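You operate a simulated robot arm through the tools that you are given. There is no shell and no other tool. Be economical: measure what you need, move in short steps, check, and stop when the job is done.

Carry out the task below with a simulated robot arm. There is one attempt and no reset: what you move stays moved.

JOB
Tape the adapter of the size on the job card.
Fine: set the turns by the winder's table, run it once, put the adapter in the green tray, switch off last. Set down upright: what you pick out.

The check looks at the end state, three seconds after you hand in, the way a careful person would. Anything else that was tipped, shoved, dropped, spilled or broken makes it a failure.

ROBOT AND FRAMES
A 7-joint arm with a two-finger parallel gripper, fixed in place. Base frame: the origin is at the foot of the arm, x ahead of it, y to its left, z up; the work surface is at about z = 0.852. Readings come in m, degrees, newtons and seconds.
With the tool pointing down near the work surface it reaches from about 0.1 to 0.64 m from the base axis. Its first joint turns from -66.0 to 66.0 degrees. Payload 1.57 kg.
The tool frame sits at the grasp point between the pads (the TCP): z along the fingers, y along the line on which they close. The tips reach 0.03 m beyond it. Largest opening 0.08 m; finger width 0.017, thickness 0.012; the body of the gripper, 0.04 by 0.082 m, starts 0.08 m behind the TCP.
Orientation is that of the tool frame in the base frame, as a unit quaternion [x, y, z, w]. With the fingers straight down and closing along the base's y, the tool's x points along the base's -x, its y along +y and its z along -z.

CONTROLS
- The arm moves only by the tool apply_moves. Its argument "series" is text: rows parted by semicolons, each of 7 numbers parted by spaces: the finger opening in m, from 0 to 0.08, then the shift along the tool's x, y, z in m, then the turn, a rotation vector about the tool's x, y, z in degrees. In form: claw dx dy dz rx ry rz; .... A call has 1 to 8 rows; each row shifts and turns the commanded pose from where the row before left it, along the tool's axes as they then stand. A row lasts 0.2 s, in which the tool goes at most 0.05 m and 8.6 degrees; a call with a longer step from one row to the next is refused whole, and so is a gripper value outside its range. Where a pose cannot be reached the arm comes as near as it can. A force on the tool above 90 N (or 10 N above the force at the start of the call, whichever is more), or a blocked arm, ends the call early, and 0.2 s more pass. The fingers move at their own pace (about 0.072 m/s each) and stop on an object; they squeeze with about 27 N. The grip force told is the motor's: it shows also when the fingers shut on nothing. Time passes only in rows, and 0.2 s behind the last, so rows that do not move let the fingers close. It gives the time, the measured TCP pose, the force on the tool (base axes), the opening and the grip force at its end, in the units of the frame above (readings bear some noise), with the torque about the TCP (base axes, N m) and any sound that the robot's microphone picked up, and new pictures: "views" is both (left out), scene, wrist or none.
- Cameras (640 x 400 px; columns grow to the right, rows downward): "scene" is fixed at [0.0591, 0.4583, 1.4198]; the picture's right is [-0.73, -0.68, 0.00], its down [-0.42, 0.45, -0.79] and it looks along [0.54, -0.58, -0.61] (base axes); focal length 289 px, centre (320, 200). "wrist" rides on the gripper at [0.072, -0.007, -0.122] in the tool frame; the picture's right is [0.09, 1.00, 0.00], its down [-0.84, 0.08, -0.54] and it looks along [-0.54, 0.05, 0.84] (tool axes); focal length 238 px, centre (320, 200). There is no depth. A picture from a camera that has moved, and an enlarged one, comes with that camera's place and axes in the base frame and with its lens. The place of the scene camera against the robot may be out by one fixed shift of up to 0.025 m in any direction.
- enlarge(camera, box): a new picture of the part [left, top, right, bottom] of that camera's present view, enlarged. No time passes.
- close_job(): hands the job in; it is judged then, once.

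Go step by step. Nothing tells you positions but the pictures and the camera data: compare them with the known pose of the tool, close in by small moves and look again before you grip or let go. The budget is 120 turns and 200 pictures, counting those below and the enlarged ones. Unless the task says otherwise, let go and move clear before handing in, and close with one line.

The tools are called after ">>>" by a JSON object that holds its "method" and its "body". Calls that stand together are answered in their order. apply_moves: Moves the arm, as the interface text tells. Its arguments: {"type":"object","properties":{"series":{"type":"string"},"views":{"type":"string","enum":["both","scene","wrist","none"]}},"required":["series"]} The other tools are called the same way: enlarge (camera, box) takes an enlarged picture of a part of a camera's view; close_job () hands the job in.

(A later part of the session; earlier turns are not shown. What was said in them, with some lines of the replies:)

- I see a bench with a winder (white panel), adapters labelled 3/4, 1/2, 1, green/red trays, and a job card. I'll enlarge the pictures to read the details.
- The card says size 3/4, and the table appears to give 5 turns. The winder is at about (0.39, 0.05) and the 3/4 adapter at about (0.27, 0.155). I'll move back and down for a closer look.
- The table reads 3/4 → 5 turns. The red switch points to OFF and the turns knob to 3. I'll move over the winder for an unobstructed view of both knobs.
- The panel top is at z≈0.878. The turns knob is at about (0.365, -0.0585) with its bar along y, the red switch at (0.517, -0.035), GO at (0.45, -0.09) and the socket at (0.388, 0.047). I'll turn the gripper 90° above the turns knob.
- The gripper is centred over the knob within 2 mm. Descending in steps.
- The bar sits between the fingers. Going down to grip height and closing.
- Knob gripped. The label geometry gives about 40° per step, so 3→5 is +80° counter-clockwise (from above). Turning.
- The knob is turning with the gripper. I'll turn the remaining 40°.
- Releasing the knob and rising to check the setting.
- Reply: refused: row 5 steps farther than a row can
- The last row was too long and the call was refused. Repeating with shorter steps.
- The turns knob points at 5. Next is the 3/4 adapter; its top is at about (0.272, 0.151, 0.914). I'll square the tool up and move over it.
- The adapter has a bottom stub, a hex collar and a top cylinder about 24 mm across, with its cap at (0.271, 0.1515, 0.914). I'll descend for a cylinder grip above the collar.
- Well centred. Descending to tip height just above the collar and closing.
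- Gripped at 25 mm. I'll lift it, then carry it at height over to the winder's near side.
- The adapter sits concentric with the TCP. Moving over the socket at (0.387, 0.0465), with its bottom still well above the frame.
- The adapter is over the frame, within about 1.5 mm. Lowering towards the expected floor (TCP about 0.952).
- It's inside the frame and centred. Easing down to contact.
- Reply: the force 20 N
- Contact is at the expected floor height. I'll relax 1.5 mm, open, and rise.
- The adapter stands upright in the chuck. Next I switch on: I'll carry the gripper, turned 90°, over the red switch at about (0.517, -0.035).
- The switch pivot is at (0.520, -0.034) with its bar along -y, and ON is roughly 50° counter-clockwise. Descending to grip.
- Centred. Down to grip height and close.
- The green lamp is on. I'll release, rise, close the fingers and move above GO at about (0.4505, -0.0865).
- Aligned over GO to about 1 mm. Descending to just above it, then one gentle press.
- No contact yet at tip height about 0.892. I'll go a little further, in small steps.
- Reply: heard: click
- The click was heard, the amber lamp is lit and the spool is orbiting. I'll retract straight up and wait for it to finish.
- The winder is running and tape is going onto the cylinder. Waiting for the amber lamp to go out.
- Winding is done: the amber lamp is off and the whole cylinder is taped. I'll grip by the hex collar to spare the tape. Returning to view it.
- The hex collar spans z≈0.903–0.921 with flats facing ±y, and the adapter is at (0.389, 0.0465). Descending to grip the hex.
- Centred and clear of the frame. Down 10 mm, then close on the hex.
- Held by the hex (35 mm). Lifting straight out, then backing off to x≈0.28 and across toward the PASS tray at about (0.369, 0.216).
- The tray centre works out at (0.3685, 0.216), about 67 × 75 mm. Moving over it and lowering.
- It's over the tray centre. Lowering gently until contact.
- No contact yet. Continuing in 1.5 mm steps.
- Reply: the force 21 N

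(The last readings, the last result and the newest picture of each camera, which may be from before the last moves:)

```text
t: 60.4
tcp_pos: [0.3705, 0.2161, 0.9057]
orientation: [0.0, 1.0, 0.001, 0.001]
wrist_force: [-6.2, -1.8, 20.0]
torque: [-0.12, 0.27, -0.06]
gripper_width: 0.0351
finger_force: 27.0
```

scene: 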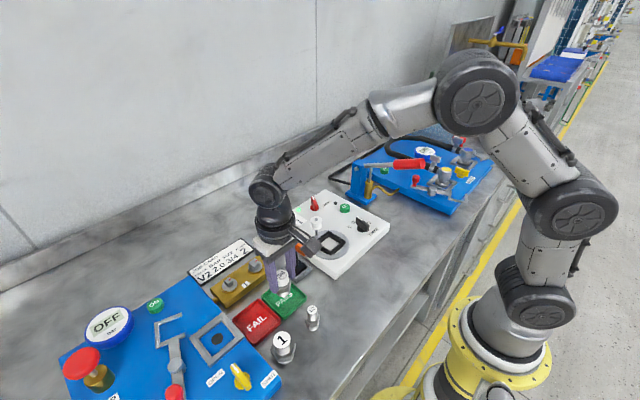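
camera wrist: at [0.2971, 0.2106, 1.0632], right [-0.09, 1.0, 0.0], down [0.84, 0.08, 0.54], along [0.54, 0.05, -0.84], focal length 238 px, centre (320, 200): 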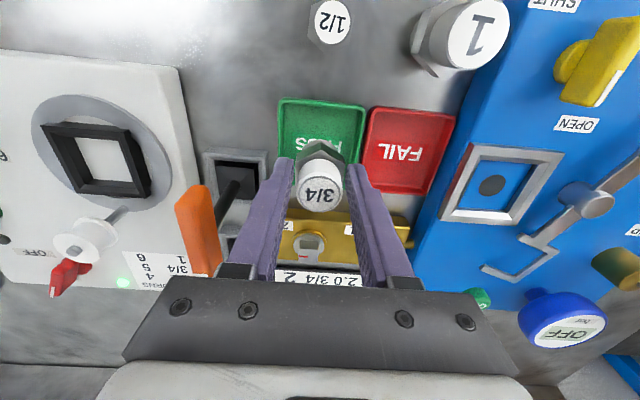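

Contact with the tray floor. Relaxing slightly, opening, and rising straight up.

>>> {"method": "apply_moves", "body": {"series": "0 0 0 -0.0015 0 0 0;0 0 0 0 0 0 0;0.055 0 0 0 0 0 0;0.055 0 0 0 0 0 0;0.055 0 0 -0.03 0 0 0;0.055 0 0 -0.045 0 0 0;0.055 0 0 -0.045 0 0 0;0.055 0.045 0 -0.02 0 0 0", "views": "both"}}

>>> {"method": "enlarge", "body": {"camera": "scene", "box": [240, 230, 340, 330]}}

>>> {"method": "enlarge", "body": {"camera": "wrist", "box": [220, 80, 420, 230]}}

```text
t: 62.2
tcp_pos: [0.3246, 0.2149, 1.0483]
orientation: [-0.001, 1.0, 0.001, 0.001]
wrist_force: [-0.8, 0.5, -0.4]
torque: [-0.02, -0.03, -0.01]
gripper_width: 0.0551
finger_force: 0.1
camera wrist: at [0.2534, 0.2091, 1.1701], right [-0.09, 1.0, 0.0], down [0.84, 0.08, 0.54], along [0.54, 0.05, -0.84], focal length 238 px, centre (320, 200)
```

scene: 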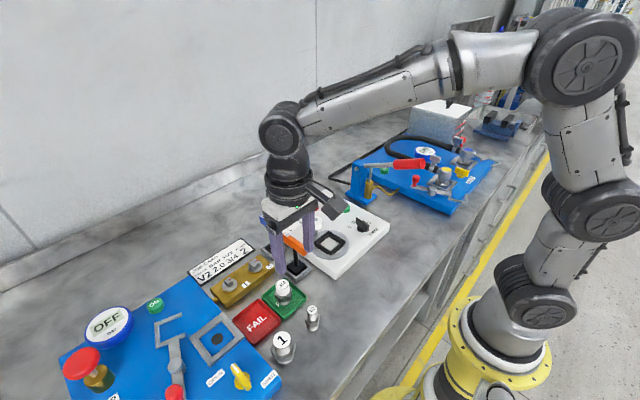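
wrist: 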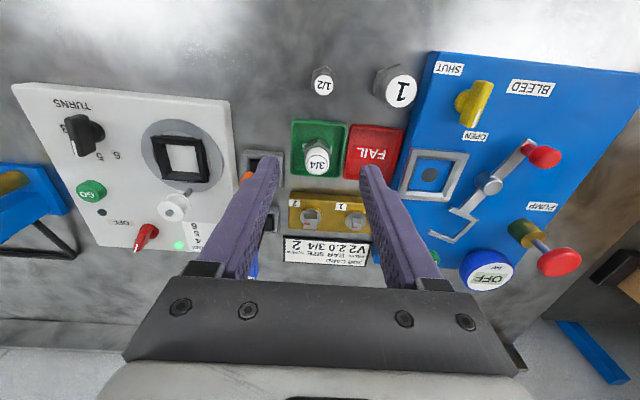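

```text
4.00 times, centred on (290, 280) of scene
camera zoom: at [0.0591, 0.4583, 1.4198], right [-0.73, -0.68, 0.0], down [-0.42, 0.45, -0.79], along [0.54, -0.58, -0.61], focal length 1156 px, centre (440, -120)
```

zoom: 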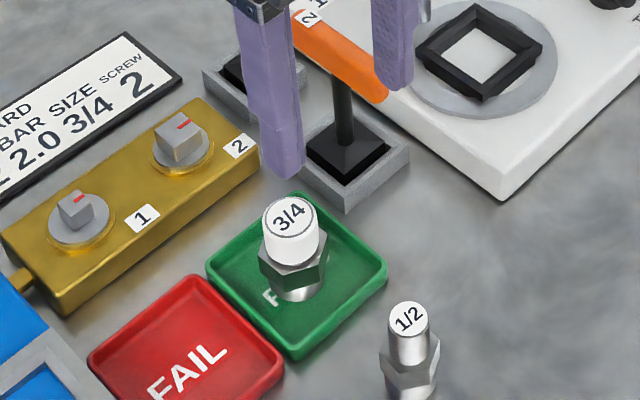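

```text
2.67 times, centred on (320, 155) of wrist
camera zoom: at [0.2534, 0.2091, 1.1701], right [-0.09, 1.0, 0.0], down [0.84, 0.08, 0.54], along [0.54, 0.05, -0.84], focal length 636 px, centre (320, 320)
```

zoom: 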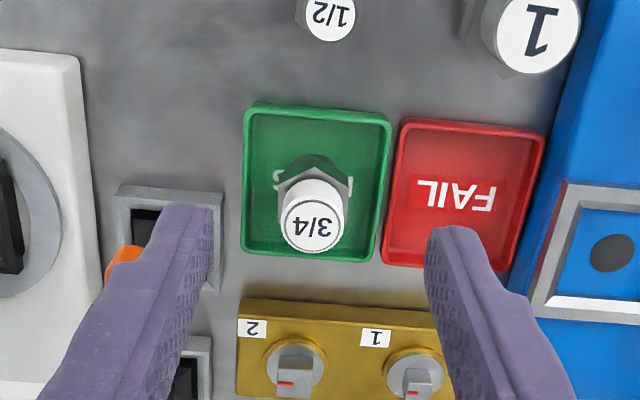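

The adapter stands upright in the green tray. Now to switch off: moving back to the red knob, whose bar is 48° counter-clockwise from OFF.

>>> {"method": "apply_moves", "body": {"series": "0.045 0 0 -0.02 0 0 0;0.045 0 -0.045 0 0 0 0;0.045 0 -0.045 0 0 0 0;0.045 0 -0.045 0 0 0 0;0.045 0 -0.045 0 0 0 0;0.045 0 -0.045 0 0 0 0;0.045 0 -0.0245 0 0 0 0", "views": "none"}}

>>> {"method": "apply_moves", "body": {"series": "0.045 -0.04 0 0 0 0 0;0.045 -0.04 0 0 0 0 0;0.045 -0.04 0 0 0 0 0;0.045 -0.04 0 0 0 0 0;0.045 -0.035 0 0 0 0 0;0.045 0 0 0 0 0 8.4;0.045 0 0 0 0 0 8.4;0.045 0 0 0 0 0 8.4", "views": "none"}}

>>> {"method": "apply_moves", "body": {"series": "0.045 0 0 0.04 0 0 8.4;0.045 0 0 0.04 0 0 8.4;0.045 0 0 0.04 0 0 0;0.045 0 0 0 0 0 0", "views": "wrist"}}

>>> {"method": "enlarge", "body": {"camera": "wrist", "box": [220, 80, 420, 230]}}

```text
t: 63.8
tcp_pos: [0.3237, -0.0355, 1.0675]
orientation: [-0.001, 1.0, 0.0, 0.0]
wrist_force: [0.1, -0.7, 0.2]
torque: [0.01, 0.01, 0.01]
gripper_width: 0.0449
finger_force: 0.0
```

```text
t: 65.6
tcp_pos: [0.5185, -0.0346, 1.0669]
orientation: [0.22, 0.975, 0.0, 0.0]
wrist_force: [-0.9, 0.1, -0.2]
torque: [0.01, 0.0, -0.04]
gripper_width: 0.0449
finger_force: 0.2
```

```text
t: 66.6
tcp_pos: [0.5193, -0.0332, 0.9463]
orientation: [0.358, 0.934, -0.001, 0.0]
wrist_force: [0.5, 0.5, 0.2]
torque: [0.02, 0.02, 0.02]
gripper_width: 0.0449
finger_force: 0.0
camera wrist: at [0.4619, 0.0112, 1.0682], right [0.6, 0.8, 0.0], down [0.67, -0.5, 0.54], along [0.43, -0.32, -0.84], focal length 238 px, centre (320, 200)
```

wrist: 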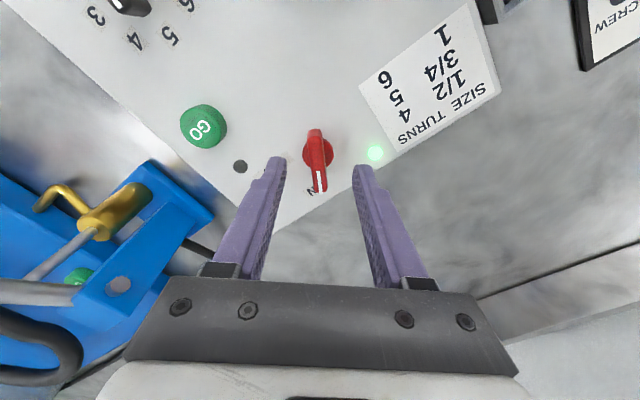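

```text
2.67 times, centred on (320, 155) of wrist
camera zoom: at [0.4619, 0.0112, 1.0682], right [0.6, 0.8, 0.0], down [0.67, -0.5, 0.54], along [0.43, -0.32, -0.84], focal length 636 px, centre (320, 320)
```

zoom: 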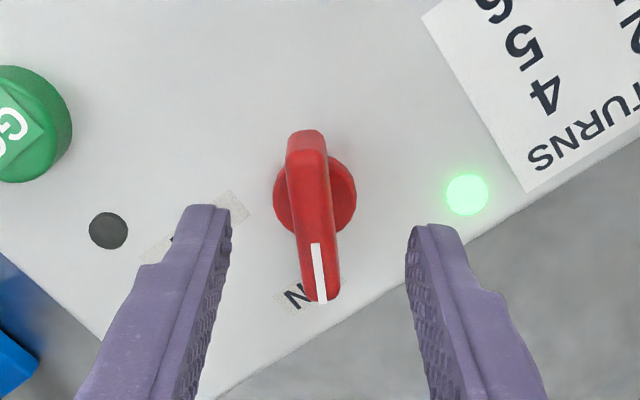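

The knob has snapped about 12° further, to its ON detent (60° from OFF). I'll align to that, then grip.

>>> {"method": "apply_moves", "body": {"series": "0.045 0 0 0 0 0 -6;0.045 0 0 0 0 0 -6;0.045 0 0 0.013 0 0 0;0.045 0 0 0.013 0 0 0;0.045 0 0 0 0 0 0", "views": "wrist"}}

>>> {"method": "enlarge", "body": {"camera": "wrist", "box": [220, 80, 420, 230]}}

```text
t: 67.8
tcp_pos: [0.5189, -0.0325, 0.922]
orientation: [0.259, 0.966, 0.0, 0.0]
wrist_force: [-0.2, -0.2, 0.0]
torque: [0.01, -0.03, 0.02]
gripper_width: 0.0449
finger_force: 0.1
camera wrist: at [0.4536, -0.0022, 1.0431], right [0.42, 0.91, 0.0], down [0.76, -0.35, 0.54], along [0.49, -0.23, -0.84], focal length 238 px, centre (320, 200)
```

wrist: 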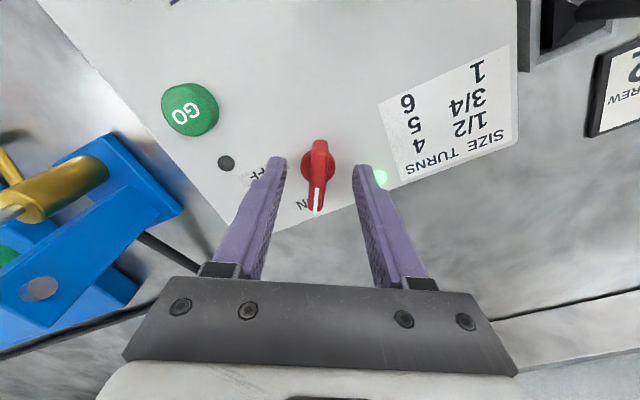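

```text
2.67 times, centred on (320, 155) of wrist
camera zoom: at [0.4536, -0.0022, 1.0431], right [0.42, 0.91, 0.0], down [0.76, -0.35, 0.54], along [0.49, -0.23, -0.84], focal length 636 px, centre (320, 320)
```

zoom: 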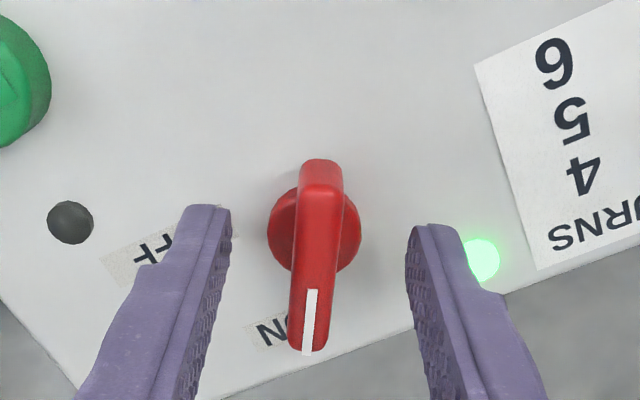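

Aligned. Gripping and turning 60° clockwise to OFF.

>>> {"method": "apply_moves", "body": {"series": "0.045 0 -0.0008 0.002 0 0 0;0 0 0 0 0 0 0;0 0 0 0 0 0 0;0 0 0 0 0 0 0", "views": "none"}}

>>> {"method": "apply_moves", "body": {"series": "0 0 0 0 0 0 7.5;0 0 0 0 0 0 7.5;0 0 0 0 0 0 7.5;0 0 0 0 0 0 7.5;0 0 0 0 0 0 7.5;0 0 0 0 0 0 7.5;0 0 0 0 0 0 7.5;0 0 0 0 0 0 7.5", "views": "none"}}

>>> {"method": "apply_moves", "body": {"series": "0.04 0 0 0 0 0 0;0.04 0 0 0 0 0 0;0.04 0 0 -0.03 0 0 0;0.04 0 0 -0.045 0 0 0;0.04 0 0 -0.045 0 0 0;0.04 0 0 0 0 0 0", "views": "both"}}

>>> {"method": "enlarge", "body": {"camera": "wrist", "box": [220, 50, 420, 200]}}

>>> {"method": "enlarge", "body": {"camera": "scene", "box": [230, 180, 390, 340]}}

```text
t: 68.8
tcp_pos: [0.519, -0.0346, 0.9195]
orientation: [0.258, 0.966, 0.0, 0.001]
wrist_force: [-1.1, -3.5, 1.2]
torque: [0.01, 0.01, -0.03]
gripper_width: 0.0107
finger_force: 28.6
```

```text
t: 70.6
tcp_pos: [0.5199, -0.0324, 0.9187]
orientation: [0.708, 0.706, 0.002, 0.001]
wrist_force: [20.2, 11.5, -8.9]
torque: [-0.42, 0.07, 0.13]
gripper_width: 0.0108
finger_force: 28.7
```

```text
t: 72.0
tcp_pos: [0.5191, -0.0351, 1.0396]
orientation: [0.707, 0.707, 0.0, 0.0]
wrist_force: [-0.4, -0.7, 0.7]
torque: [-0.02, -0.02, 0.01]
gripper_width: 0.0401
finger_force: 0.1
camera wrist: at [0.5128, 0.0377, 1.1617], right [1.0, 0.09, 0.0], down [0.08, -0.84, 0.54], along [0.05, -0.54, -0.84], focal length 238 px, centre (320, 200)
```

scene: 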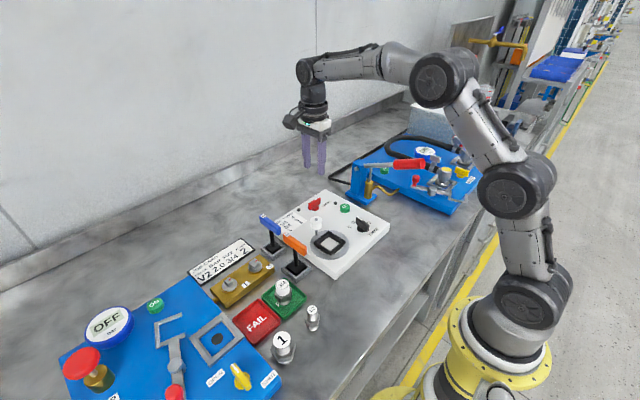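
wrist: 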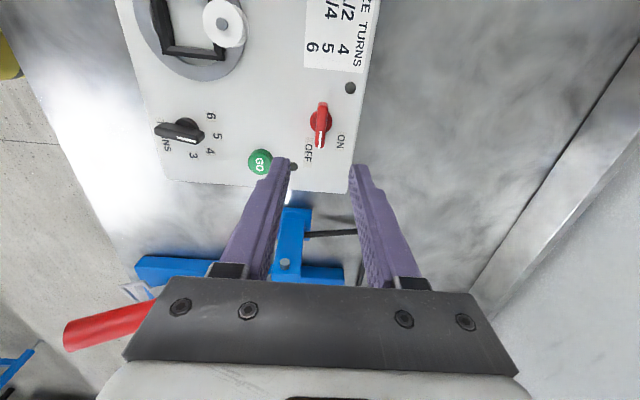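

```text
2.67 times, centred on (320, 125) of wrist
camera zoom: at [0.5128, 0.0377, 1.1617], right [1.0, 0.09, 0.0], down [0.08, -0.84, 0.54], along [0.05, -0.54, -0.84], focal length 636 px, centre (320, 400)
```

zoom: 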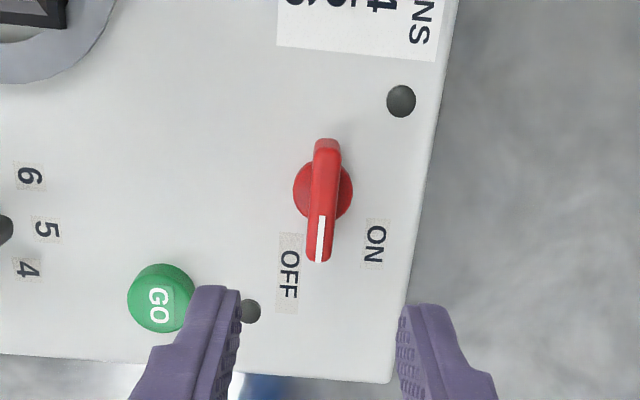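

```text
2.50 times, centred on (310, 260) of scene
camera zoom: at [0.0591, 0.4583, 1.4198], right [-0.73, -0.68, 0.0], down [-0.42, 0.45, -0.79], along [0.54, -0.58, -0.61], focal length 722 px, centre (345, 50)
```

zoom: 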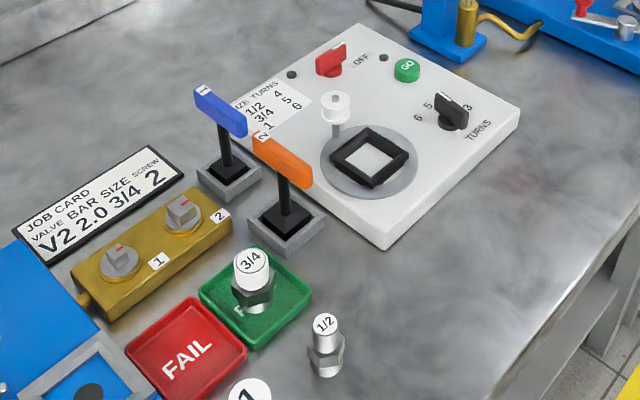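

The green lamp is out and the switch is back at OFF. The taped 3/4 adapter stands upright in the green tray, nothing else has moved, and the arm is clear, so I'm handing in.

>>> {"method": "close_job", "body": {}}

```text
The job is handed in.
```

The 3/4 adapter from the job card is taped, with the winder set to 5 turns and run once. It stands upright in the green PASS tray, and the winder was switched off last.
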